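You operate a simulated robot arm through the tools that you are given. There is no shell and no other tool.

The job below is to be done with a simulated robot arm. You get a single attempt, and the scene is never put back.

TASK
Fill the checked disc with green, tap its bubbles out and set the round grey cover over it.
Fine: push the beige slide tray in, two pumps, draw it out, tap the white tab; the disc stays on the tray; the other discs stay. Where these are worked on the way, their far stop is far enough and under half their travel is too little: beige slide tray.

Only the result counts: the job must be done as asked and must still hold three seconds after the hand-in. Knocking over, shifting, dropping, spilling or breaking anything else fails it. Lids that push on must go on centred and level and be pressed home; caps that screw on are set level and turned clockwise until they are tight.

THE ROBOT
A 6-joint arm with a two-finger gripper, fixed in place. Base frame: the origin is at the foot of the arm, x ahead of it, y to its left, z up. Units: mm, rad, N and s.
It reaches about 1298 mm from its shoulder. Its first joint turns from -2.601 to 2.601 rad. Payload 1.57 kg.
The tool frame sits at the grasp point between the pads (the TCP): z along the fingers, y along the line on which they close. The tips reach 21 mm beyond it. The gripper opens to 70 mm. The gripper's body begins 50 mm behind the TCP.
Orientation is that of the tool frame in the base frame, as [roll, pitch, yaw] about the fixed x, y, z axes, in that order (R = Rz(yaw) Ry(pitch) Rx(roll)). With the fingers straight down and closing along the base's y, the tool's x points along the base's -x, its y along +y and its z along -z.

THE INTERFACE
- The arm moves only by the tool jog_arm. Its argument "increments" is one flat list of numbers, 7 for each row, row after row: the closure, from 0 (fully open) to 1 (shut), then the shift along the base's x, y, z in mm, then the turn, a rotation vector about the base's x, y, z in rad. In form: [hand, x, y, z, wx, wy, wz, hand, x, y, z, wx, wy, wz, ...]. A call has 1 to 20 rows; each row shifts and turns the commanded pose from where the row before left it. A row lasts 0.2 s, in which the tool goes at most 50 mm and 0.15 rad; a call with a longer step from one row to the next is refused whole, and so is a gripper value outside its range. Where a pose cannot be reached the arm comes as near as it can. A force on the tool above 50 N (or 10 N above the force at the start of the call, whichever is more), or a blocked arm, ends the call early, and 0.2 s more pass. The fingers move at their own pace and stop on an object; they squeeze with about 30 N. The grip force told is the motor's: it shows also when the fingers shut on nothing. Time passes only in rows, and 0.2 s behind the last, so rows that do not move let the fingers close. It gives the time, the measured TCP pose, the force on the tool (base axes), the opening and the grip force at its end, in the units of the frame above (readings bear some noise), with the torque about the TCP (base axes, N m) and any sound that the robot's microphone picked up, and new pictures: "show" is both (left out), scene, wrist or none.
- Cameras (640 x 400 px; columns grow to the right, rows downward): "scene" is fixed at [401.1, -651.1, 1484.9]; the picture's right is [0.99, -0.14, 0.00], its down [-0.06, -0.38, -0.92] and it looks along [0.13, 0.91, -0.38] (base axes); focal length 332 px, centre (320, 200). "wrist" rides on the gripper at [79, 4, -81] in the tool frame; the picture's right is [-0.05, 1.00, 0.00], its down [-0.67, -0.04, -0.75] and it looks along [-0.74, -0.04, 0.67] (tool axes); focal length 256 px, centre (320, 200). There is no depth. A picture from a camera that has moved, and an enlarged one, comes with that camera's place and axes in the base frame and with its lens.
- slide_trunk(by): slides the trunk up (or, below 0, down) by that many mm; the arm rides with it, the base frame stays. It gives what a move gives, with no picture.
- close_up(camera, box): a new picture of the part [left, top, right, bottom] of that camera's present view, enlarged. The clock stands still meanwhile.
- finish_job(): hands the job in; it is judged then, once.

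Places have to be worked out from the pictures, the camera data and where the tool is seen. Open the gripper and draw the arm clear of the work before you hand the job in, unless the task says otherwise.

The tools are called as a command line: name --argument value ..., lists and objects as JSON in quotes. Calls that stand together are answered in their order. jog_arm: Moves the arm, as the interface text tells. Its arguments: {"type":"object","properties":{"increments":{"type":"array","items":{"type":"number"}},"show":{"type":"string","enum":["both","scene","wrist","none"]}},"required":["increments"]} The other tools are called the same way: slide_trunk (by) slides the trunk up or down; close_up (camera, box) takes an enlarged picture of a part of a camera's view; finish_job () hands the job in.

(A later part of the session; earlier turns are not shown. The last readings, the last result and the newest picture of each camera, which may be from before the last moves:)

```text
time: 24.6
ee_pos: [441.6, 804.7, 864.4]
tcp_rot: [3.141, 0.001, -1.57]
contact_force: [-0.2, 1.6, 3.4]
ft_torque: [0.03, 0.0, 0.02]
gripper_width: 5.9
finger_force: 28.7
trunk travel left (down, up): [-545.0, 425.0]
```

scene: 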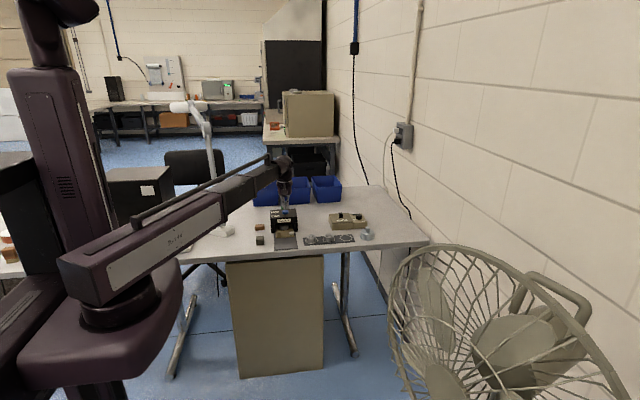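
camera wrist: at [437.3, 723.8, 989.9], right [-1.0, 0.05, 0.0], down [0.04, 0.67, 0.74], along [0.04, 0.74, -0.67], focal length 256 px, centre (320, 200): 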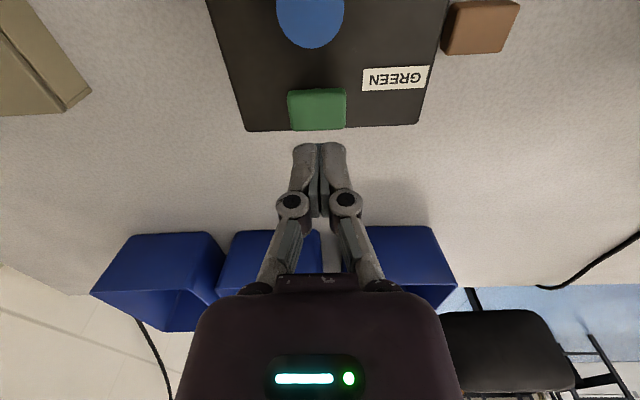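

The force is rising gently like a spring (3.4 N). I'll press further.

slide_trunk --by -4

close_up --camera "scene" --box '[265, 180, 325, 235]'

```text
time: 25.1
ee_pos: [440.4, 803.7, 862.8]
tcp_rot: [-3.138, 0.003, -1.57]
contact_force: [3.5, 7.9, 26.3]
ft_torque: [0.13, -0.08, 0.02]
gripper_width: 5.9
finger_force: 28.5
trunk travel left (down, up): [-541.0, 429.0]
```

```text
7.27 times, centred on (295, 208) of scene
camera zoom: at [401.1, -651.1, 1484.9], right [0.99, -0.14, 0.0], down [-0.06, -0.38, -0.92], along [0.13, 0.91, -0.38], focal length 2411 px, centre (502, 146)
```

zoom: 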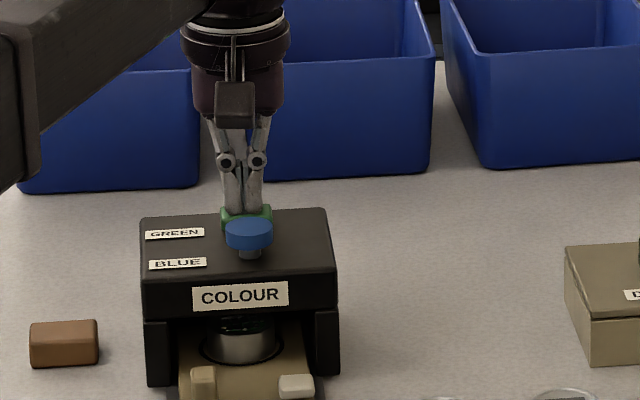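

The button bottomed out (26 N, slab down about 8–9 mm). I'll release fully by raising 18 mm, which ends the first pump.

slide_trunk --by 18

close_up --camera "scene" --box '[265, 180, 325, 235]'

```text
time: 25.7
ee_pos: [442.0, 803.7, 878.9]
tcp_rot: [3.141, 0.0, -1.57]
contact_force: [0.2, -0.4, -1.2]
ft_torque: [0.0, -0.04, 0.0]
gripper_width: 0.1
finger_force: 29.2
trunk travel left (down, up): [-559.0, 411.0]
```

```text
7.27 times, centred on (295, 208) of scene
camera zoom: at [401.1, -651.1, 1484.9], right [0.99, -0.14, 0.0], down [-0.06, -0.38, -0.92], along [0.13, 0.91, -0.38], focal length 2411 px, centre (502, 146)
```

zoom: 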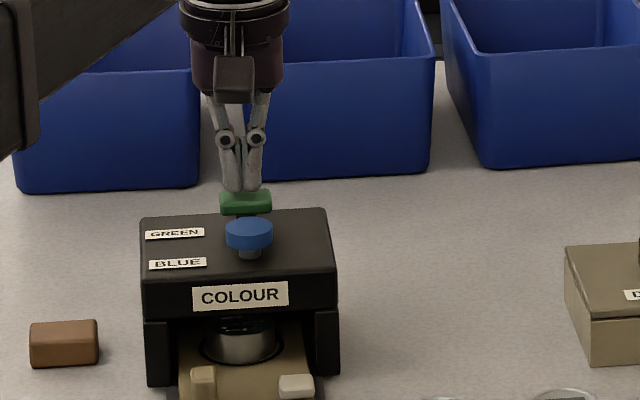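

The button has returned to full height. Now the second pump: down in one stroke to just before the known bottom, then the last few millimetres.

slide_trunk --by -14

slide_trunk --by -4

close_up --camera "scene" --box '[265, 180, 325, 235]'

```text
time: 26.4
ee_pos: [441.9, 803.4, 863.4]
tcp_rot: [-3.14, 0.0, -1.571]
contact_force: [-0.2, -0.2, 4.1]
ft_torque: [0.0, -0.03, 0.03]
gripper_width: 6.0
finger_force: 29.1
trunk travel left (down, up): [-545.0, 425.0]
```

```text
time: 26.9
ee_pos: [442.5, 803.7, 863.4]
tcp_rot: [-3.141, 0.002, -1.571]
contact_force: [4.0, 6.4, 26.5]
ft_torque: [0.14, -0.09, 0.02]
gripper_width: 5.9
finger_force: 28.8
trunk travel left (down, up): [-541.0, 429.0]
```

```text
7.27 times, centred on (295, 208) of scene
camera zoom: at [401.1, -651.1, 1484.9], right [0.99, -0.14, 0.0], down [-0.06, -0.38, -0.92], along [0.13, 0.91, -0.38], focal length 2411 px, centre (502, 146)
```

zoom: 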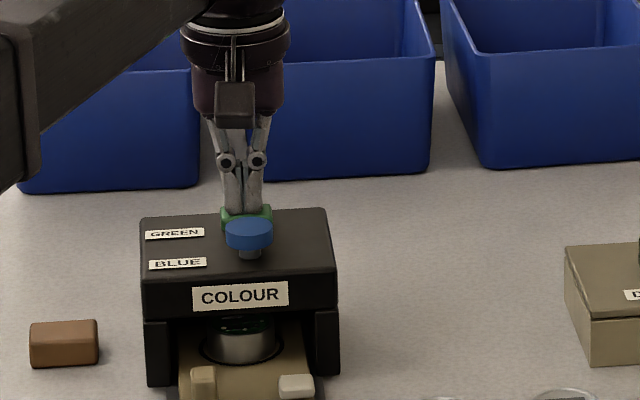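

Second pump bottomed out (26.5 N) and green is now showing in the disc. I'll release the button and rise clear.

slide_trunk --by 55

close_up --camera "scene" --box '[265, 180, 325, 250]'

```text
time: 27.8
ee_pos: [440.8, 804.2, 913.2]
tcp_rot: [-3.141, 0.002, -1.571]
contact_force: [-0.5, 1.2, -1.0]
ft_torque: [-0.01, 0.0, -0.05]
gripper_width: 0.0
finger_force: 29.4
trunk travel left (down, up): [-596.0, 374.0]
```

```text
5.71 times, centred on (295, 215) of scene
camera zoom: at [401.1, -651.1, 1484.9], right [0.99, -0.14, 0.0], down [-0.06, -0.38, -0.92], along [0.13, 0.91, -0.38], focal length 1894 px, centre (463, 114)
```

zoom: 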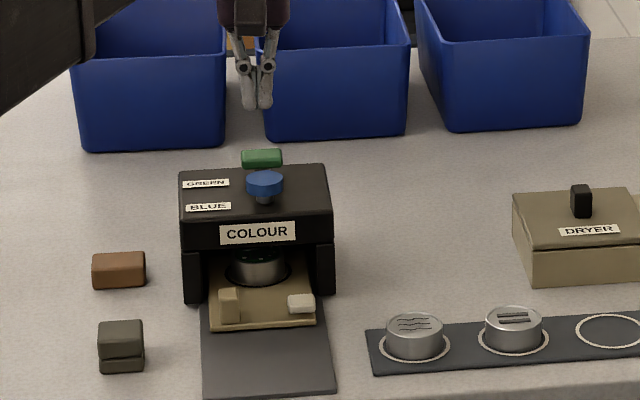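

The button is released and at full height. I'll travel back above the handle, opening the fingers to about 40 mm on the way.

jog_arm --increments '[1, 0, -25, 0, 0, 0, 0, 1, 0, -30, 0, 0, 0, 0, 0.43, -10, -30, 0, 0, 0, 0, 0.43, -12, -25, 0, 0, 0, 0, 0.43, -11, -9, 0, 0, 0, 0, 0.43, 0, 0, 0, 0, 0, 0]' --show "wrist"

close_up --camera "wrist" --box '[220, 40, 400, 180]'

close_up --camera "scene" --box '[265, 180, 325, 250]'

```text
time: 29.2
ee_pos: [408.0, 683.8, 914.1]
tcp_rot: [-3.142, -0.001, -1.571]
contact_force: [0.1, 1.0, 0.1]
ft_torque: [-0.01, -0.03, 0.0]
gripper_width: 40.0
finger_force: 0.0
trunk travel left (down, up): [-596.0, 374.0]
camera wrist: at [403.4, 603.7, 995.9], right [-1.0, 0.05, 0.0], down [0.04, 0.67, 0.74], along [0.04, 0.74, -0.67], focal length 256 px, centre (320, 200)
```

wrist: 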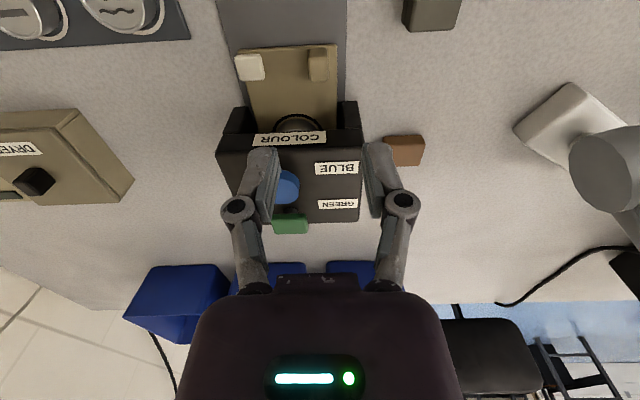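

```text
2.86 times, centred on (310, 110) of wrist
camera zoom: at [403.4, 603.7, 995.9], right [-1.0, 0.05, 0.0], down [0.04, 0.67, 0.74], along [0.04, 0.74, -0.67], focal length 731 px, centre (349, 457)
```

zoom: 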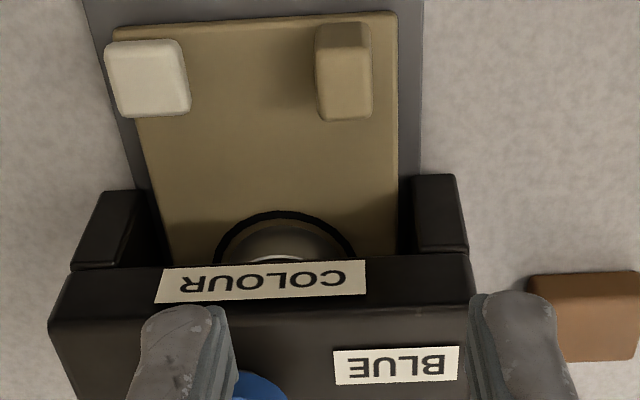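

```text
5.71 times, centred on (295, 215) of scene
camera zoom: at [401.1, -651.1, 1484.9], right [0.99, -0.14, 0.0], down [-0.06, -0.38, -0.92], along [0.13, 0.91, -0.38], focal length 1894 px, centre (463, 114)
```

zoom: 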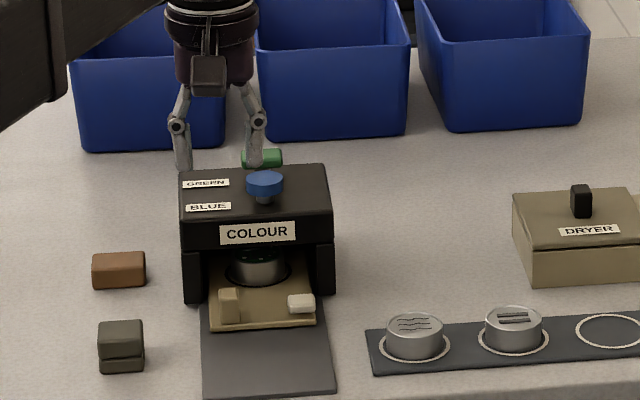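

The handle top now reads about (408.7, 687, 785) and the TCP is at (407.4, 682.7). I'll correct x by +1.3 and y by +2, then lower over the handle.

jog_arm --increments '[0.43, 1.3, 2, 0, 0, 0, 0, 0.43, 0, 0, 0, 0, 0, 0]' --show "none"

slide_trunk --by -95

close_up --camera "wrist" --box '[220, 100, 420, 250]'

close_up --camera "scene" --box '[265, 190, 325, 250]'

```text
time: 29.8
ee_pos: [408.5, 686.8, 914.7]
tcp_rot: [3.14, -0.001, -1.571]
contact_force: [0.0, 0.1, -0.9]
ft_torque: [0.0, 0.0, -0.03]
gripper_width: 40.1
finger_force: 0.2
trunk travel left (down, up): [-596.0, 374.0]
```

```text
time: 31.1
ee_pos: [409.1, 687.2, 820.5]
tcp_rot: [-3.141, -0.001, -1.57]
contact_force: [-1.1, 0.8, 0.0]
ft_torque: [0.0, 0.04, 0.01]
gripper_width: 40.0
finger_force: 0.0
trunk travel left (down, up): [-501.0, 469.0]
```

```text
2.67 times, centred on (320, 175) of wrist
camera zoom: at [405.0, 605.9, 901.0], right [-1.0, 0.05, 0.0], down [0.04, 0.67, 0.74], along [0.04, 0.74, -0.67], focal length 683 px, centre (320, 267)
```

zoom: 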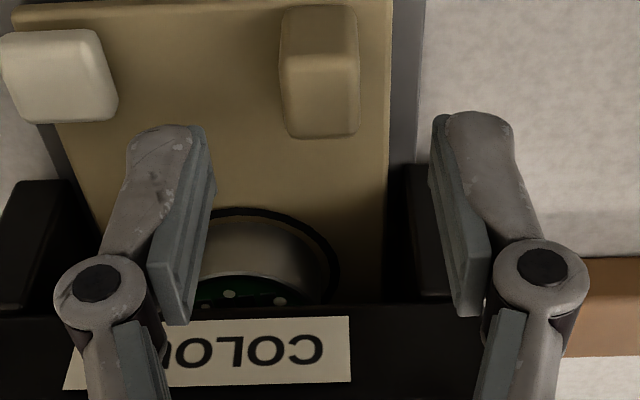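

```text
6.67 times, centred on (295, 220) of scene
camera zoom: at [401.1, -651.1, 1484.9], right [0.99, -0.14, 0.0], down [-0.06, -0.38, -0.92], along [0.13, 0.91, -0.38], focal length 2210 px, centre (487, 67)
```

zoom: 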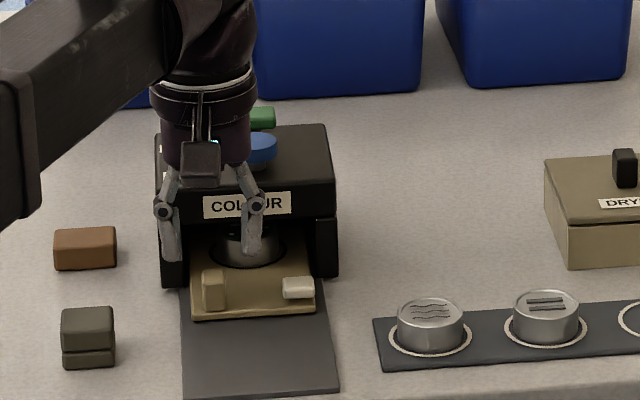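

The fingers straddle the handle, centred at x≈409. I'll lower the last 36 mm.

slide_trunk --by -36

close_up --camera "wrist" --box '[200, 120, 440, 300]'

close_up --camera "scene" --box '[265, 190, 325, 250]'

```text
time: 31.9
ee_pos: [409.9, 687.3, 782.9]
tcp_rot: [-3.141, -0.001, -1.572]
contact_force: [-0.2, -0.3, -0.4]
ft_torque: [-0.03, 0.01, 0.04]
gripper_width: 40.1
finger_force: 0.0
trunk travel left (down, up): [-465.0, 505.0]
```

```text
2.22 times, centred on (320, 210) of wrist
camera zoom: at [405.0, 605.9, 865.0], right [-1.0, 0.05, 0.0], down [0.04, 0.67, 0.74], along [0.04, 0.74, -0.67], focal length 569 px, centre (320, 178)
```

zoom: 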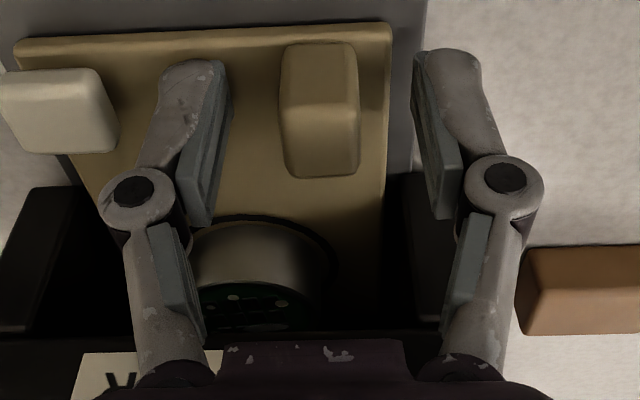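

```text
6.67 times, centred on (295, 220) of scene
camera zoom: at [401.1, -651.1, 1484.9], right [0.99, -0.14, 0.0], down [-0.06, -0.38, -0.92], along [0.13, 0.91, -0.38], focal length 2210 px, centre (487, 67)
```

zoom: 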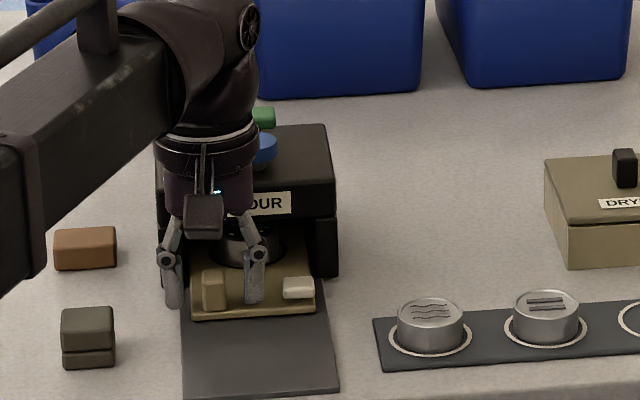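

The handle is centred between the pads (x≈409, y≈686). I'll close on it and check the forces.

jog_arm --increments '[0.7, 0, 0, 0, 0, 0, 0, 0.8, 0, 0, 0, 0, 0, 0, 1, 0, 0, 0, 0, 0, 0, 1, 0, 0, 0, 0, 0, 0]' --show "wrist"

```text
time: 32.9
ee_pos: [408.7, 686.1, 783.8]
tcp_rot: [-3.141, 0.001, -1.57]
contact_force: [-1.9, -0.6, 0.1]
ft_torque: [-0.04, 0.04, 0.0]
gripper_width: 15.9
finger_force: 31.6
trunk travel left (down, up): [-465.0, 505.0]
camera wrist: at [404.9, 606.0, 865.0], right [-1.0, 0.05, 0.0], down [0.04, 0.67, 0.74], along [0.04, 0.74, -0.67], focal length 256 px, centre (320, 200)
```

wrist: 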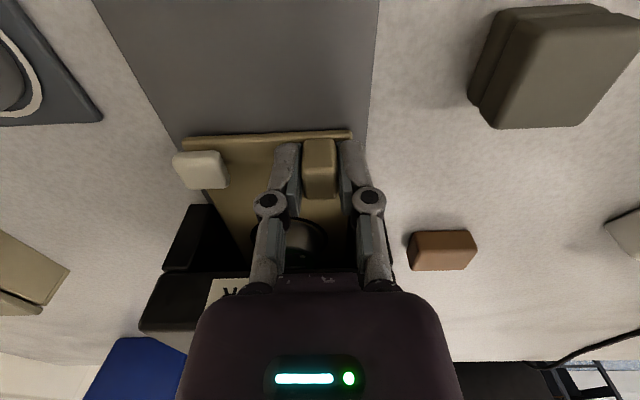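

A firm grip at 15.9 mm with only 2 N lateral force. I'll draw the tray out slowly in -y.

jog_arm --increments '[1, 0, -1, 0, 0, 0, 0, 1, 0, -2, 0, 0, 0, 0, 1, 0, -3, 0, 0, 0, 0, 1, 0, -4, 0, 0, 0, 0, 1, 0, -5, 0, 0, 0, 0, 1, 0, -5, 0, 0, 0, 0, 1, 0, -5, 0, 0, 0, 0, 1, 0, -5, 0, 0, 0, 0, 1, 0, -4, 0, 0, 0, 0, 1, 0, -3, 0, 0, 0, 0, 1, 0, -2, 0, 0, 0, 0, 1, 0, -1, 0, 0, 0, 0]' --show "wrist"

close_up --camera "scene" --box '[265, 190, 325, 250]'

```text
time: 35.5
ee_pos: [408.4, 646.2, 783.6]
tcp_rot: [3.141, -0.001, -1.571]
contact_force: [-5.0, -0.3, -1.5]
ft_torque: [0.17, 0.0, -0.05]
gripper_width: 15.7
finger_force: 31.9
trunk travel left (down, up): [-465.0, 505.0]
camera wrist: at [404.9, 565.7, 865.0], right [-1.0, 0.05, 0.0], down [0.04, 0.67, 0.74], along [0.04, 0.74, -0.67], focal length 256 px, centre (320, 200)
```

wrist: 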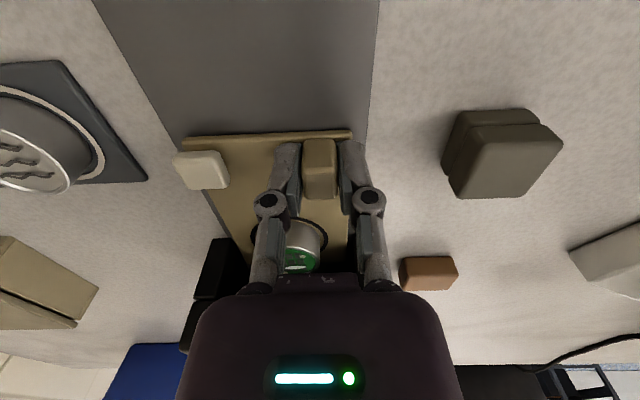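

```text
6.67 times, centred on (295, 220) of scene
camera zoom: at [401.1, -651.1, 1484.9], right [0.99, -0.14, 0.0], down [-0.06, -0.38, -0.92], along [0.13, 0.91, -0.38], focal length 2210 px, centre (487, 67)
```

zoom: 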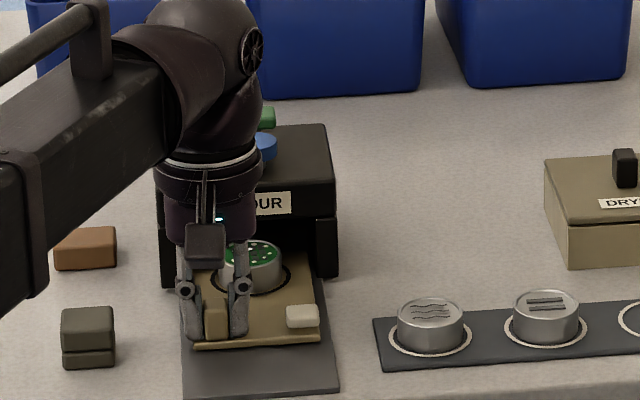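

The tray has come out 40 mm; the disc shows green with white bubbles and stays on its ring. I'll continue drawing.

jog_arm --increments '[1, 0, -1, 0, 0, 0, 0, 1, 0, -2, 0, 0, 0, 0, 1, 0, -4, 0, 0, 0, 0, 1, 0, -5, 0, 0, 0, 0, 1, 0, -5, 0, 0, 0, 0, 1, 0, -5, 0, 0, 0, 0, 1, 0, -5, 0, 0, 0, 0, 1, 0, -5, 0, 0, 0, 0, 1, 0, -5, 0, 0, 0, 0, 1, 0, -4, 0, 0, 0, 0, 1, 0, -3, 0, 0, 0, 0, 1, 0, -2, 0, 0, 0, 0, 1, 0, -1, 0, 0, 0, 0]' --show "wrist"

close_up --camera "scene" --box '[265, 190, 325, 250]'

```text
time: 38.3
ee_pos: [408.5, 597.8, 783.1]
tcp_rot: [-3.141, 0.0, -1.572]
contact_force: [2.9, 1.8, 2.3]
ft_torque: [-0.05, -0.08, -0.03]
gripper_width: 16.2
finger_force: 31.8
trunk travel left (down, up): [-465.0, 505.0]
camera wrist: at [404.8, 518.7, 865.0], right [-1.0, 0.05, 0.0], down [0.04, 0.67, 0.74], along [0.04, 0.74, -0.67], focal length 256 px, centre (320, 200)
```

wrist: 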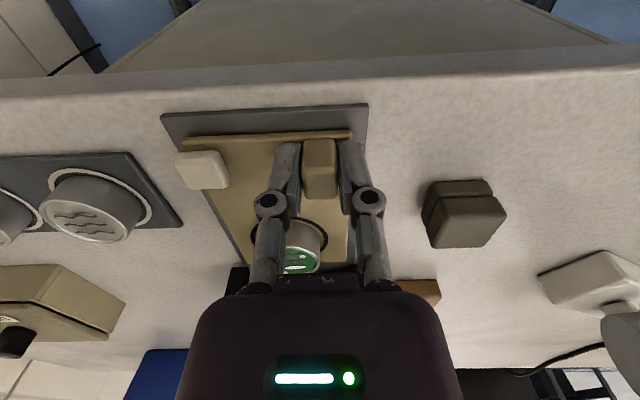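

```text
6.67 times, centred on (295, 220) of scene
camera zoom: at [401.1, -651.1, 1484.9], right [0.99, -0.14, 0.0], down [-0.06, -0.38, -0.92], along [0.13, 0.91, -0.38], focal length 2210 px, centre (487, 67)
```

zoom: 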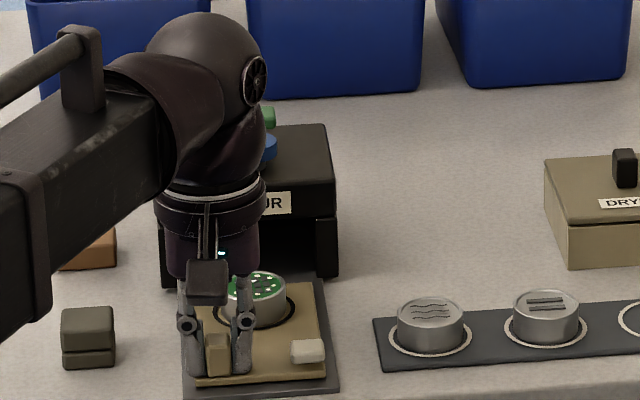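

About 5 mm remain to the original position. I'll draw the rest in 1 mm steps and watch for the near stop.

jog_arm --increments '[1, 0, -1, 0, 0, 0, 0, 1, 0, -1, 0, 0, 0, 0, 1, 0, -1, 0, 0, 0, 0, 1, 0, -1, 0, 0, 0, 0, 1, 0, -0.7, 0, 0, 0, 0]' --show "none"

```text
time: 39.5
ee_pos: [409.2, 595.9, 783.3]
tcp_rot: [3.141, 0.0, -1.571]
contact_force: [-2.2, 1.2, 1.4]
ft_torque: [-0.03, 0.08, 0.03]
gripper_width: 15.7
finger_force: 32.5
trunk travel left (down, up): [-465.0, 505.0]
```

The force is still low (about 1 N). I'll draw 2 mm more and check the camera pose for the true position.

jog_arm --increments '[1, 0, -1, 0, 0, 0, 0, 1, 0, -1, 0, 0, 0, 0, 1, 0, 0, 0, 0, 0, 0]' --show "wrist"

close_up --camera "scene" --box '[265, 190, 325, 250]'

```text
time: 40.3
ee_pos: [409.3, 594.0, 782.8]
tcp_rot: [-3.141, 0.0, -1.57]
contact_force: [-6.3, -0.9, -2.4]
ft_torque: [0.19, 0.14, -0.01]
gripper_width: 15.9
finger_force: 31.7
trunk travel left (down, up): [-465.0, 505.0]
camera wrist: at [404.9, 512.6, 865.0], right [-1.0, 0.05, 0.0], down [0.04, 0.67, 0.74], along [0.04, 0.74, -0.67], focal length 256 px, centre (320, 200)
```

wrist: 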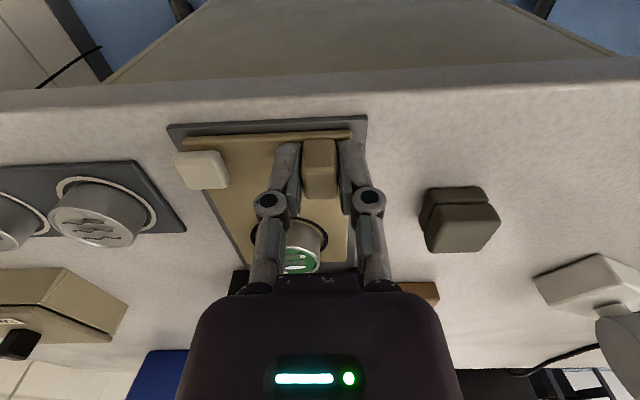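

```text
6.67 times, centred on (295, 220) of scene
camera zoom: at [401.1, -651.1, 1484.9], right [0.99, -0.14, 0.0], down [-0.06, -0.38, -0.92], along [0.13, 0.91, -0.38], focal length 2210 px, centre (487, 67)
```

zoom: 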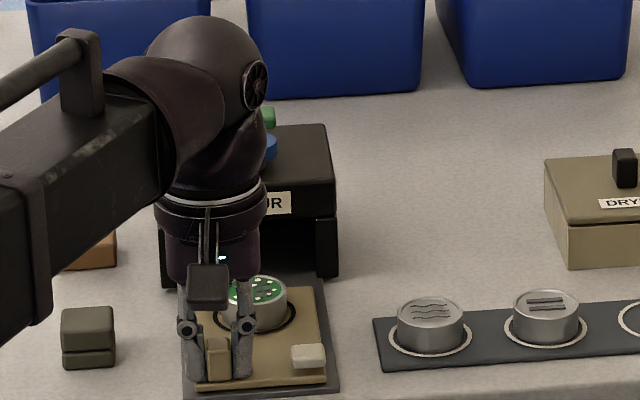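

The tray is at about its starting place (93 mm drawn back). I'll enlarge to compare the tray's edge against the rail edge seen at the start.

close_up --camera "scene" --box '[255, 200, 335, 255]'

close_up --camera "wrist" --box '[150, 100, 390, 300]'

```text
7.27 times, centred on (295, 228) of scene
camera zoom: at [401.1, -651.1, 1484.9], right [0.99, -0.14, 0.0], down [-0.06, -0.38, -0.92], along [0.13, 0.91, -0.38], focal length 2411 px, centre (502, 0)
```

zoom: 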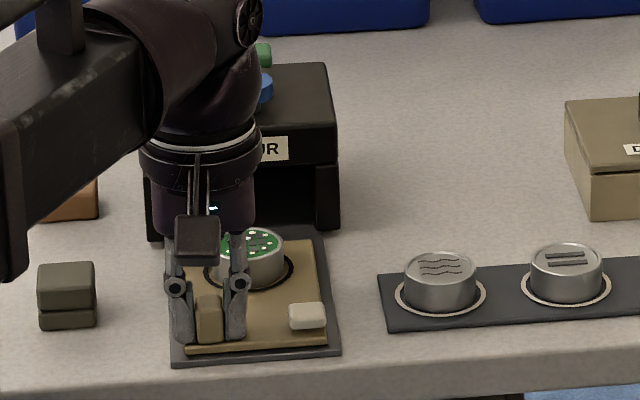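

```text
2.00 times, centred on (270, 200) of wrist
camera zoom: at [404.9, 512.6, 865.0], right [-1.0, 0.05, 0.0], down [0.04, 0.67, 0.74], along [0.04, 0.74, -0.67], focal length 512 px, centre (420, 200)
```

zoom: 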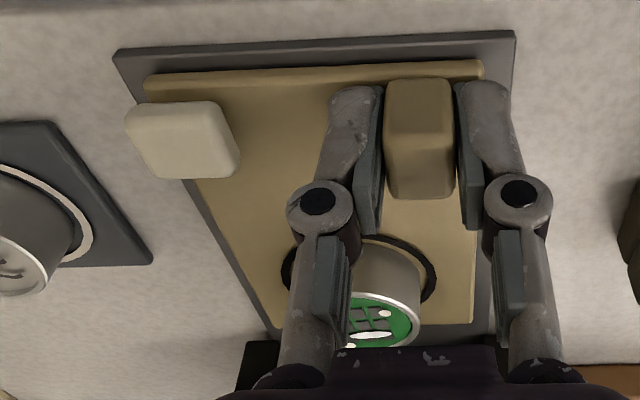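

The tray is within about 1–2 mm of its starting place. I'll pull 2 mm more to make sure that it sits at its out stop.

jog_arm --increments '[1, 0, -1, 0, 0, 0, 0, 1, 0, -1, 0, 0, 0, 0, 1, 0, 0, 0, 0, 0, 0]' --show "none"

close_up --camera "scene" --box '[255, 200, 335, 255]'

```text
time: 41.1
ee_pos: [408.6, 591.2, 782.8]
tcp_rot: [-3.142, 0.001, -1.571]
contact_force: [-8.6, 7.3, 2.3]
ft_torque: [-0.57, 0.21, -0.04]
gripper_width: 16.0
finger_force: 32.4
trunk travel left (down, up): [-465.0, 505.0]
```

```text
7.27 times, centred on (295, 228) of scene
camera zoom: at [401.1, -651.1, 1484.9], right [0.99, -0.14, 0.0], down [-0.06, -0.38, -0.92], along [0.13, 0.91, -0.38], focal length 2411 px, centre (502, 0)
```

zoom: 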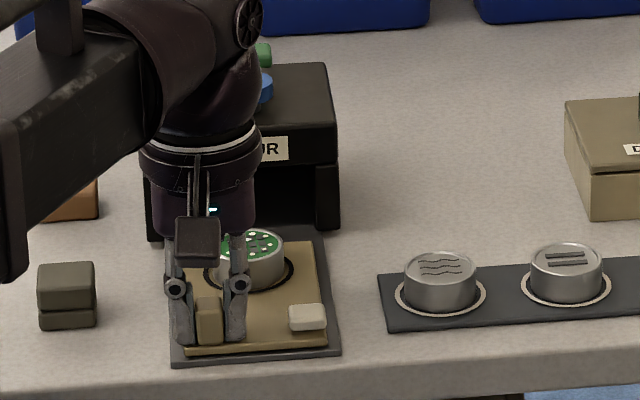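

The out stop is reached (7 N resistance, tab back at its starting pixel). I'll open the fingers to 40 mm and rise clear.

jog_arm --increments '[0.43, 0, 0, 0, 0, 0, 0, 0.43, 0, 0, 0, 0, 0, 0, 0.43, 0, 0, 0, 0, 0, 0]' --show "none"

slide_trunk --by 60

close_up --camera "wrist" --box '[150, 60, 450, 300]'

close_up --camera "scene" --box '[255, 200, 335, 255]'

```text
time: 41.9
ee_pos: [409.6, 590.3, 783.5]
tcp_rot: [-3.14, 0.0, -1.57]
contact_force: [0.2, -0.3, 0.2]
ft_torque: [0.02, 0.01, -0.04]
gripper_width: 39.9
finger_force: 0.0
trunk travel left (down, up): [-465.0, 505.0]
```

```text
time: 42.9
ee_pos: [409.2, 590.7, 845.0]
tcp_rot: [3.14, 0.0, -1.572]
contact_force: [0.0, 0.0, 0.2]
ft_torque: [0.01, 0.02, 0.0]
gripper_width: 39.9
finger_force: 0.1
trunk travel left (down, up): [-525.0, 445.0]
```

```text
1.67 times, centred on (300, 180) of wrist
camera zoom: at [405.5, 510.3, 924.9], right [-1.0, 0.05, 0.0], down [0.04, 0.67, 0.74], along [0.04, 0.74, -0.67], focal length 427 px, centre (353, 233)
```

zoom: 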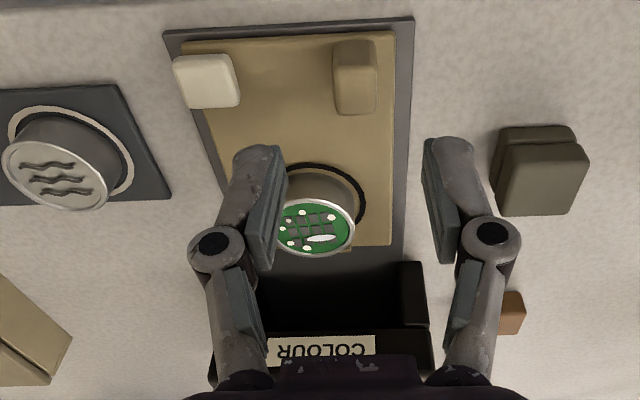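

```text
7.27 times, centred on (295, 228) of scene
camera zoom: at [401.1, -651.1, 1484.9], right [0.99, -0.14, 0.0], down [-0.06, -0.38, -0.92], along [0.13, 0.91, -0.38], focal length 2411 px, centre (502, 0)
```

zoom: 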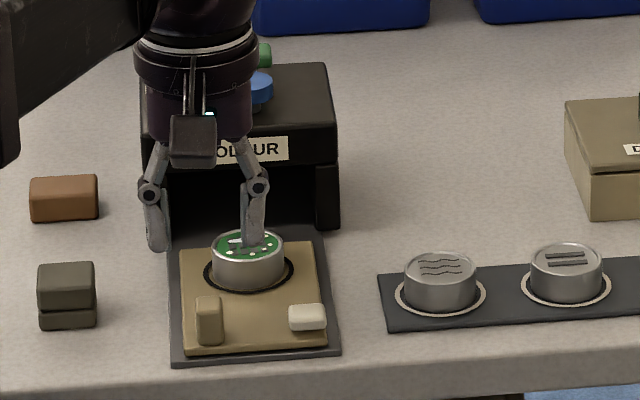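

The handle is released and the tray is unmoved. The white tab top is at about (464.7, 591, 774); I'll close the fingers and move above it.

jog_arm --increments '[0.7, 20, 0.6, 0, 0, 0, 0, 1, 20, 0.6, 0, 0, 0, 0, 1, 15.4, 0.6, 0, 0, 0, 0, 1, 0, 0, 0, 0, 0, 0]' --show "none"

slide_trunk --by -36

close_up --camera "wrist" --box '[200, 60, 440, 240]'

close_up --camera "scene" --box '[255, 200, 335, 255]'

```text
time: 43.9
ee_pos: [464.8, 592.4, 843.9]
tcp_rot: [-3.142, -0.001, -1.571]
contact_force: [0.2, -0.8, 0.4]
ft_torque: [-0.01, 0.02, 0.02]
gripper_width: 0.0
finger_force: 28.3
trunk travel left (down, up): [-525.0, 445.0]
```

```text
time: 44.7
ee_pos: [464.6, 591.7, 808.3]
tcp_rot: [-3.142, -0.001, -1.571]
contact_force: [-0.6, 0.4, 0.4]
ft_torque: [-0.01, -0.02, -0.02]
gripper_width: 0.0
finger_force: 28.5
trunk travel left (down, up): [-489.0, 481.0]
```

```text
2.22 times, centred on (320, 150) of wrist
camera zoom: at [460.2, 510.9, 889.0], right [-1.0, 0.05, 0.0], down [0.04, 0.67, 0.74], along [0.04, 0.74, -0.67], focal length 569 px, centre (320, 311)
```

zoom: 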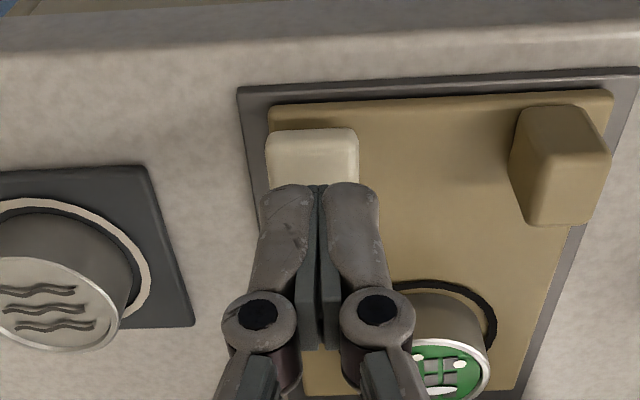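

```text
7.27 times, centred on (295, 228) of scene
camera zoom: at [401.1, -651.1, 1484.9], right [0.99, -0.14, 0.0], down [-0.06, -0.38, -0.92], along [0.13, 0.91, -0.38], focal length 2411 px, centre (502, 0)
```

zoom: 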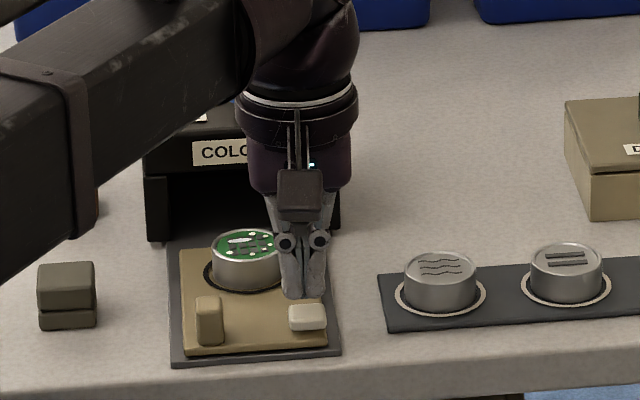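

The tips are just above the white tab. I'll nudge x by +1.5 and lower in small steps to press it.

jog_arm --increments '[1, 1.5, 0.5, 0, 0, 0, 0]' --show "none"

slide_trunk --by -10

slide_trunk --by -3

```text
time: 45.1
ee_pos: [465.9, 593.0, 807.8]
tcp_rot: [-3.141, 0.0, -1.572]
contact_force: [-0.2, 0.5, 0.7]
ft_torque: [0.01, 0.0, 0.03]
gripper_width: 0.1
finger_force: 29.0
trunk travel left (down, up): [-489.0, 481.0]
```

```text
time: 45.7
ee_pos: [466.5, 592.0, 797.6]
tcp_rot: [-3.141, -0.001, -1.57]
contact_force: [-0.5, 0.9, 0.6]
ft_torque: [-0.02, -0.02, -0.02]
gripper_width: 0.3
finger_force: 28.4
trunk travel left (down, up): [-479.0, 491.0]
```

```text
time: 46.2
ee_pos: [466.1, 592.0, 795.2]
tcp_rot: [3.141, -0.001, -1.57]
contact_force: [0.9, -0.8, 0.6]
ft_torque: [-0.02, -0.01, 0.02]
gripper_width: 6.1
finger_force: 28.7
trunk travel left (down, up): [-476.0, 494.0]
```

The tips are in light contact now (finger gap changed to 6 mm, as it did on the button). I'll press further.

slide_trunk --by -3

slide_trunk --by -2

close_up --camera "scene" --box '[265, 215, 315, 250]'

```text
time: 46.8
ee_pos: [465.8, 592.9, 792.9]
tcp_rot: [-3.142, -0.001, -1.571]
contact_force: [0.4, 0.2, 2.6]
ft_torque: [0.01, 0.0, -0.03]
gripper_width: 5.9
finger_force: 28.6
trunk travel left (down, up): [-473.0, 497.0]
```

```text
time: 47.3
ee_pos: [464.6, 593.2, 789.5]
tcp_rot: [-3.139, -0.001, -1.571]
contact_force: [1.3, 1.4, 9.7]
ft_torque: [0.08, -0.04, -0.01]
gripper_width: 6.3
finger_force: 28.5
trunk travel left (down, up): [-471.0, 499.0]
```

```text
11.43 times, centred on (290, 232) of scene
camera zoom: at [401.1, -651.1, 1484.9], right [0.99, -0.14, 0.0], down [-0.06, -0.38, -0.92], along [0.13, 0.91, -0.38], focal length 3789 px, centre (663, -171)
```

zoom: 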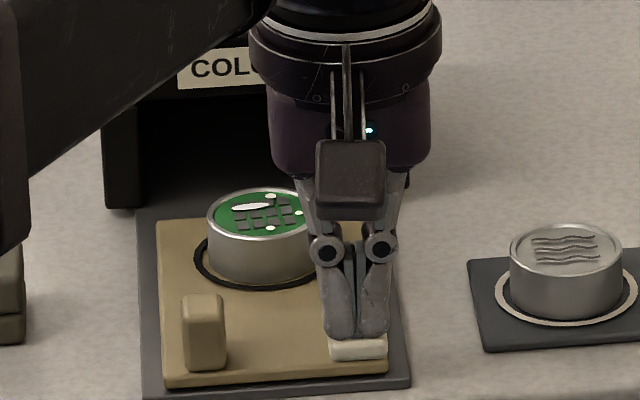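

The force climbed to 9.7 N. I'll press 2 mm more to be sure that the tab is fully down.

slide_trunk --by -2

close_up --camera "scene" --box '[265, 215, 315, 250]'

```text
time: 47.8
ee_pos: [466.7, 592.1, 788.9]
tcp_rot: [-3.139, 0.002, -1.572]
contact_force: [4.0, 5.3, 22.5]
ft_torque: [0.07, -0.07, 0.01]
gripper_width: 6.0
finger_force: 28.7
trunk travel left (down, up): [-469.0, 501.0]
```

```text
11.43 times, centred on (290, 232) of scene
camera zoom: at [401.1, -651.1, 1484.9], right [0.99, -0.14, 0.0], down [-0.06, -0.38, -0.92], along [0.13, 0.91, -0.38], focal length 3789 px, centre (663, -171)
```

zoom: 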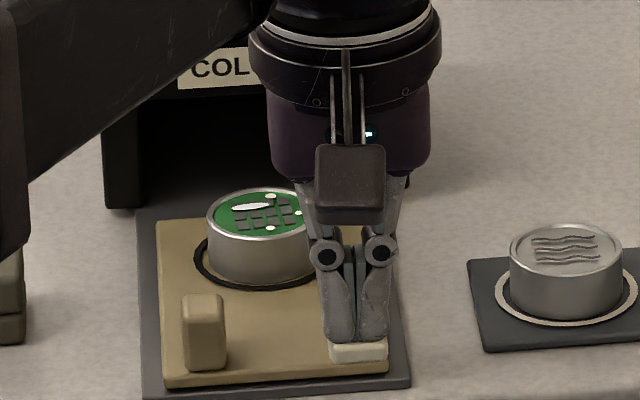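

The tab is fully pressed (22.5 N). I'll release it and look at the disc for remaining bubbles.

slide_trunk --by 30

close_up --camera "scene" --box '[265, 215, 315, 250]'

close_up --camera "wrist" --box '[200, 60, 440, 240]'

```text
time: 48.5
ee_pos: [465.9, 592.1, 817.4]
tcp_rot: [-3.141, 0.0, -1.571]
contact_force: [0.2, 1.0, 0.8]
ft_torque: [-0.01, 0.0, -0.01]
gripper_width: 0.0
finger_force: 28.8
trunk travel left (down, up): [-499.0, 471.0]
```

```text
11.43 times, centred on (290, 232) of scene
camera zoom: at [401.1, -651.1, 1484.9], right [0.99, -0.14, 0.0], down [-0.06, -0.38, -0.92], along [0.13, 0.91, -0.38], focal length 3789 px, centre (663, -171)
```

zoom: 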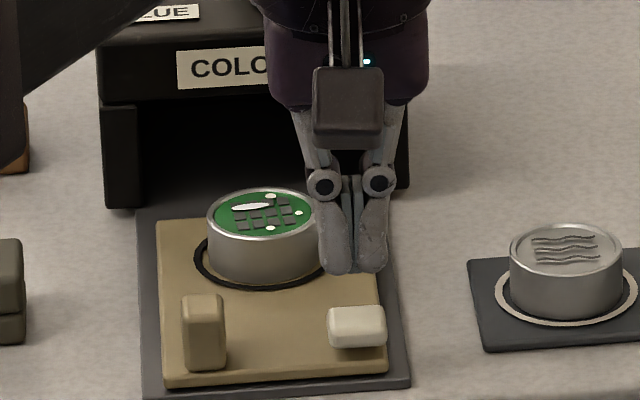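

```text
2.22 times, centred on (320, 150) of wrist
camera zoom: at [461.4, 511.6, 898.9], right [-1.0, 0.05, 0.0], down [0.04, 0.67, 0.74], along [0.04, 0.74, -0.67], focal length 569 px, centre (320, 311)
```

zoom: 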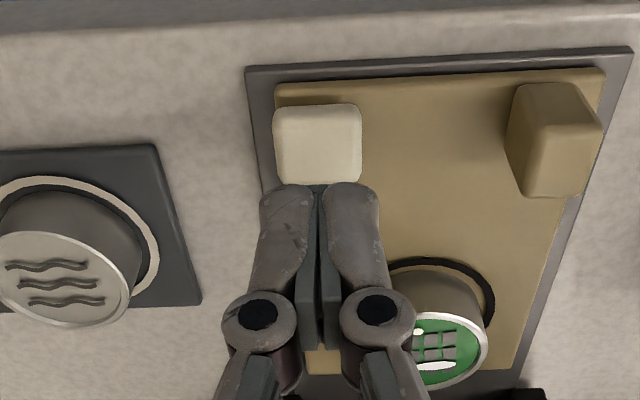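

The tab sprang back up. Some white spots still show on the green, so I'll raise the hand and move aside to see the whole disc.

slide_trunk --by 40

jog_arm --increments '[1, 15, -15, 0, 0, 0, 0, 1, 25, -15, 0, 0, 0, 0, 1, 20, -10, 0, 0, 0, 0, 1, 0, 0, 0, 0, 0, 0]' --show "wrist"

close_up --camera "scene" --box '[270, 220, 310, 248]'

close_up --camera "wrist" --box '[300, 20, 520, 185]'

```text
time: 49.4
ee_pos: [465.7, 592.1, 857.4]
tcp_rot: [-3.141, 0.002, -1.57]
contact_force: [0.0, -0.1, 1.2]
ft_torque: [-0.02, 0.02, -0.01]
gripper_width: 0.0
finger_force: 28.8
trunk travel left (down, up): [-539.0, 431.0]
```

```text
time: 50.4
ee_pos: [525.3, 551.5, 857.4]
tcp_rot: [3.141, -0.002, -1.569]
contact_force: [0.7, -0.6, -0.5]
ft_torque: [0.0, -0.02, 0.03]
gripper_width: 0.0
finger_force: 28.7
trunk travel left (down, up): [-539.0, 431.0]
camera wrist: at [522.2, 470.9, 938.9], right [-1.0, 0.05, 0.0], down [0.04, 0.67, 0.74], along [0.04, 0.74, -0.67], focal length 256 px, centre (320, 200)
```

wrist: 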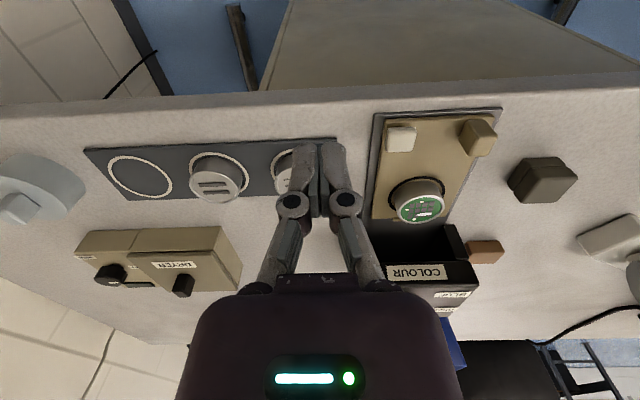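

```text
14.29 times, centred on (290, 234) of scene
camera zoom: at [401.1, -651.1, 1484.9], right [0.99, -0.14, 0.0], down [-0.06, -0.38, -0.92], along [0.13, 0.91, -0.38], focal length 4736 px, centre (749, -286)
```

zoom: 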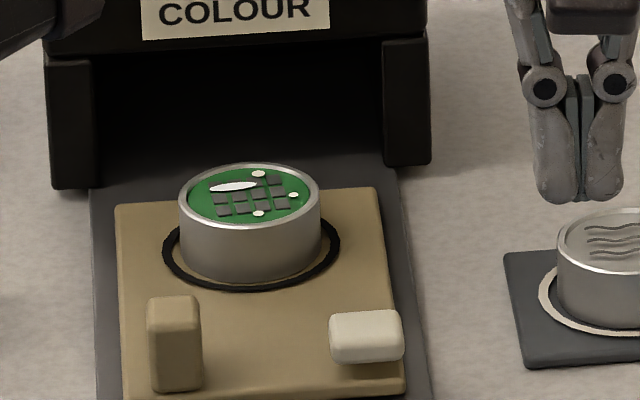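

```text
2.42 times, centred on (410, 102) of wrist
camera zoom: at [522.2, 470.9, 938.9], right [-1.0, 0.05, 0.0], down [0.04, 0.67, 0.74], along [0.04, 0.74, -0.67], focal length 621 px, centre (102, 436)
```

zoom: 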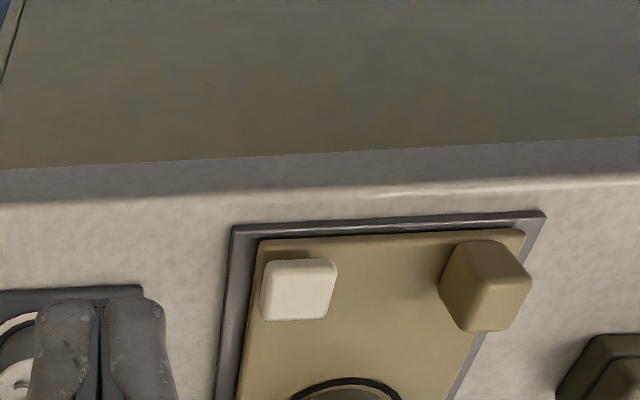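

Several bubbles went, but three small white spots remain on the green (the long ellipse may be a highlight), so further taps are needed. I'll return above the tab.

jog_arm --increments '[1, -20, 10, 0, 0, 0, 0, 1, -25, 15, 0, 0, 0, 0, 1, -15, 15, 0, 0, 0, 0, 1, 0, 0, 0, 0, 0, 0]' --show "none"

slide_trunk --by -55

close_up --camera "wrist" --box '[200, 60, 440, 240]'

```text
time: 51.4
ee_pos: [464.3, 590.8, 858.2]
tcp_rot: [-3.141, 0.0, -1.57]
contact_force: [0.1, -0.1, -0.3]
ft_torque: [0.0, 0.0, 0.03]
gripper_width: 0.1
finger_force: 28.8
trunk travel left (down, up): [-539.0, 431.0]
```

```text
time: 52.3
ee_pos: [464.9, 591.4, 802.9]
tcp_rot: [3.14, -0.001, -1.571]
contact_force: [0.3, -0.5, -0.1]
ft_torque: [0.0, 0.01, -0.02]
gripper_width: 0.2
finger_force: 28.4
trunk travel left (down, up): [-484.0, 486.0]
```

```text
2.22 times, centred on (320, 150) of wrist
camera zoom: at [461.1, 510.7, 884.0], right [-1.0, 0.05, 0.0], down [0.04, 0.67, 0.74], along [0.04, 0.74, -0.67], focal length 569 px, centre (320, 311)
```

zoom: 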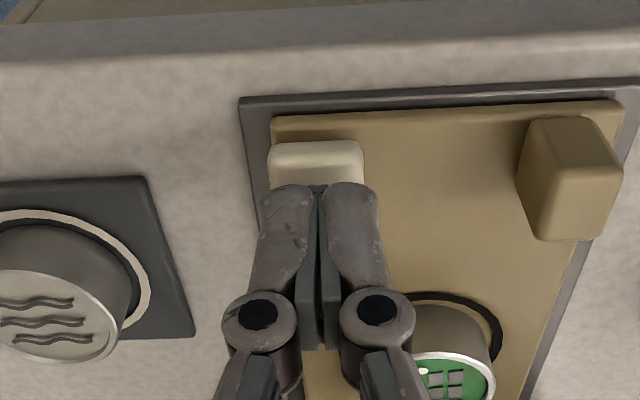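

The tips are again just above the tab. I'll make the second tap down to the same trunk depth as before (-469), then release.

slide_trunk --by -12

slide_trunk --by -3

slide_trunk --by 50

close_up --camera "scene" --box '[270, 220, 310, 248]'

close_up --camera "wrist" --box '[300, 100, 480, 230]'

```text
time: 52.9
ee_pos: [465.8, 591.3, 791.7]
tcp_rot: [3.141, 0.0, -1.572]
contact_force: [1.3, 0.8, 3.7]
ft_torque: [0.02, 0.01, -0.01]
gripper_width: 6.1
finger_force: 28.5
trunk travel left (down, up): [-472.0, 498.0]
```

```text
time: 53.5
ee_pos: [464.8, 590.6, 789.5]
tcp_rot: [-3.14, 0.002, -1.568]
contact_force: [3.1, 4.7, 21.0]
ft_torque: [0.09, -0.09, -0.01]
gripper_width: 6.1
finger_force: 28.7
trunk travel left (down, up): [-469.0, 501.0]
```

```text
time: 54.4
ee_pos: [465.3, 591.7, 836.5]
tcp_rot: [-3.141, -0.001, -1.57]
contact_force: [-0.3, 0.7, 0.0]
ft_torque: [0.0, 0.0, 0.02]
gripper_width: 0.0
finger_force: 28.7
trunk travel left (down, up): [-519.0, 451.0]
```

```text
14.29 times, centred on (290, 234) of scene
camera zoom: at [401.1, -651.1, 1484.9], right [0.99, -0.14, 0.0], down [-0.06, -0.38, -0.92], along [0.13, 0.91, -0.38], focal length 4736 px, centre (749, -286)
```

zoom: 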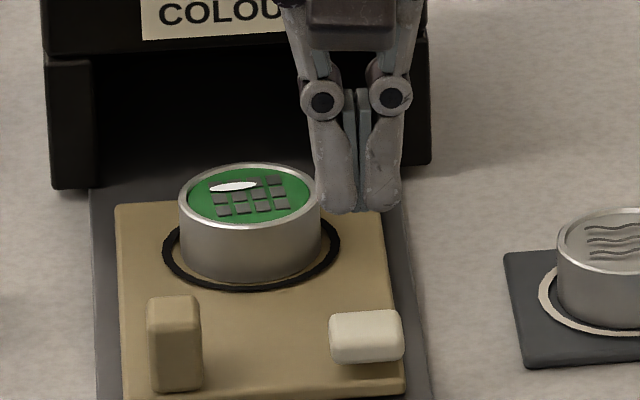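

```text
3.08 times, centred on (390, 165) of wrist
camera zoom: at [461.1, 510.9, 918.9], right [-1.0, 0.05, 0.0], down [0.04, 0.67, 0.74], along [0.04, 0.74, -0.67], focal length 788 px, centre (105, 308)
```

zoom: 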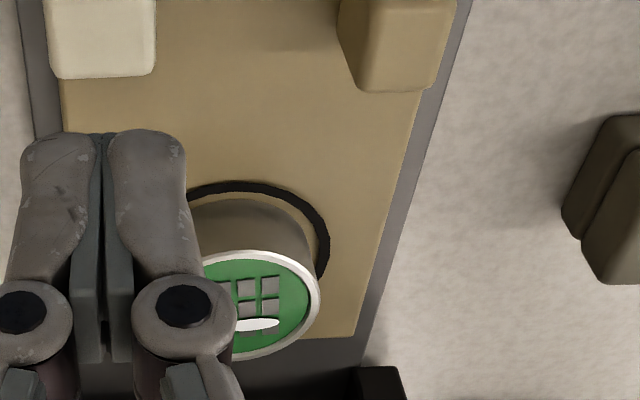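

The three round spots are gone after the second tap. I'll enlarge the disc to judge whether the long white ellipse is a wet highlight or a bubble.

close_up --camera "scene" --box '[280, 228, 296, 242]'

close_up --camera "wrist" --box '[350, 170, 420, 225]'

```text
16.00 times, centred on (288, 235) of scene
camera zoom: at [401.1, -651.1, 1484.9], right [0.99, -0.14, 0.0], down [-0.06, -0.38, -0.92], along [0.13, 0.91, -0.38], focal length 5305 px, centre (832, -360)
```

zoom: 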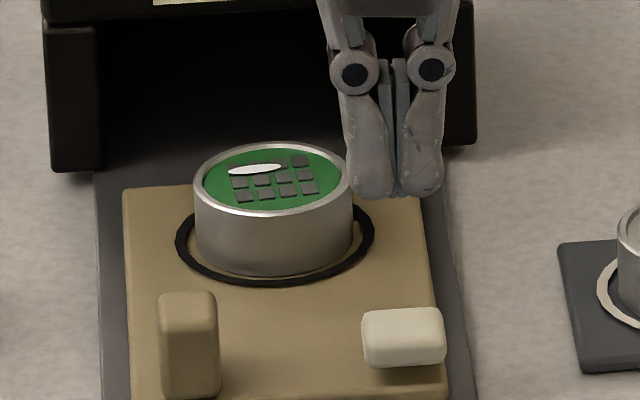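

```text
7.27 times, centred on (385, 198) of wrist
camera zoom: at [461.1, 510.9, 918.9], right [-1.0, 0.05, 0.0], down [0.04, 0.67, 0.74], along [0.04, 0.74, -0.67], focal length 1862 px, centre (-153, 218)
```

zoom: 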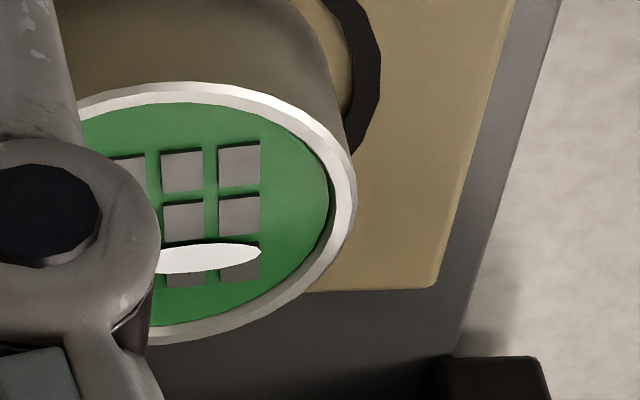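

The dots are all gone and the remaining long flat ellipse is unchanged throughout, so I take it as wet sheen. Next is the grey cover, whose knob top triangulates to about (806, 638, 795); I'll raise the hand and travel over there with the fingers opened.

slide_trunk --by 60

jog_arm --increments '[0, 20, -5, 0, 0, 0, 0, 0, 40, -5, 0, 0, 0, 0, 0, 45, -5, 0, 0, 0, 0, 0, 45, 0, 0, 0, 0, 0, 0, 45, 0, 0, 0, 0, 0, 0, 45, 0, 0, 0, 0, 0, 0, 45, 0, 0, 0, 0, 0, 0, 40, 0, 0, 0, 0, 0, 0, 15, 0, 0, 0, 0, 0, 0, 0, 0, 0, 0, 0, 0]' --show "both"

```text
time: 55.4
ee_pos: [465.6, 591.1, 897.6]
tcp_rot: [-3.142, 0.0, -1.571]
contact_force: [0.9, 0.6, -0.2]
ft_torque: [0.03, -0.02, 0.02]
gripper_width: 0.0
finger_force: 28.4
trunk travel left (down, up): [-579.0, 391.0]
```

```text
time: 57.6
ee_pos: [804.9, 576.0, 897.7]
tcp_rot: [-3.141, -0.001, -1.57]
contact_force: [-0.7, -0.5, 0.3]
ft_torque: [0.01, 0.02, -0.02]
gripper_width: 70.1
finger_force: 0.0
trunk travel left (down, up): [-579.0, 391.0]
camera wrist: at [800.6, 495.1, 978.9], right [-1.0, 0.05, 0.0], down [0.04, 0.67, 0.74], along [0.04, 0.74, -0.67], focal length 256 px, centre (320, 200)
```

scene: 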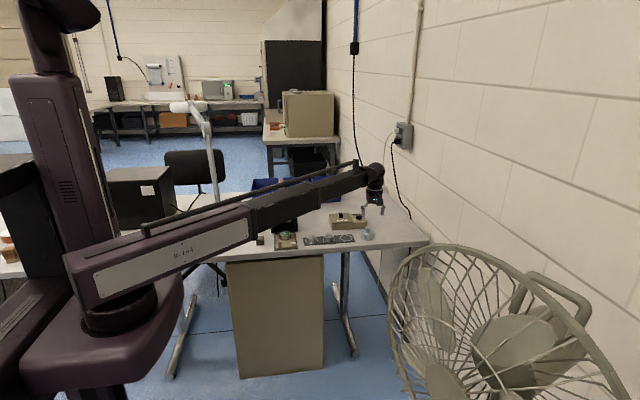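
wrist: 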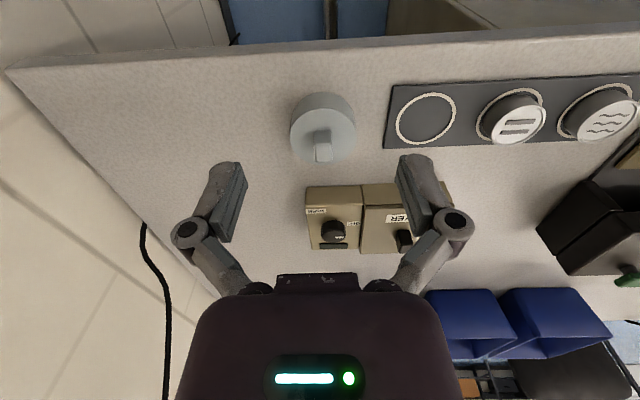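

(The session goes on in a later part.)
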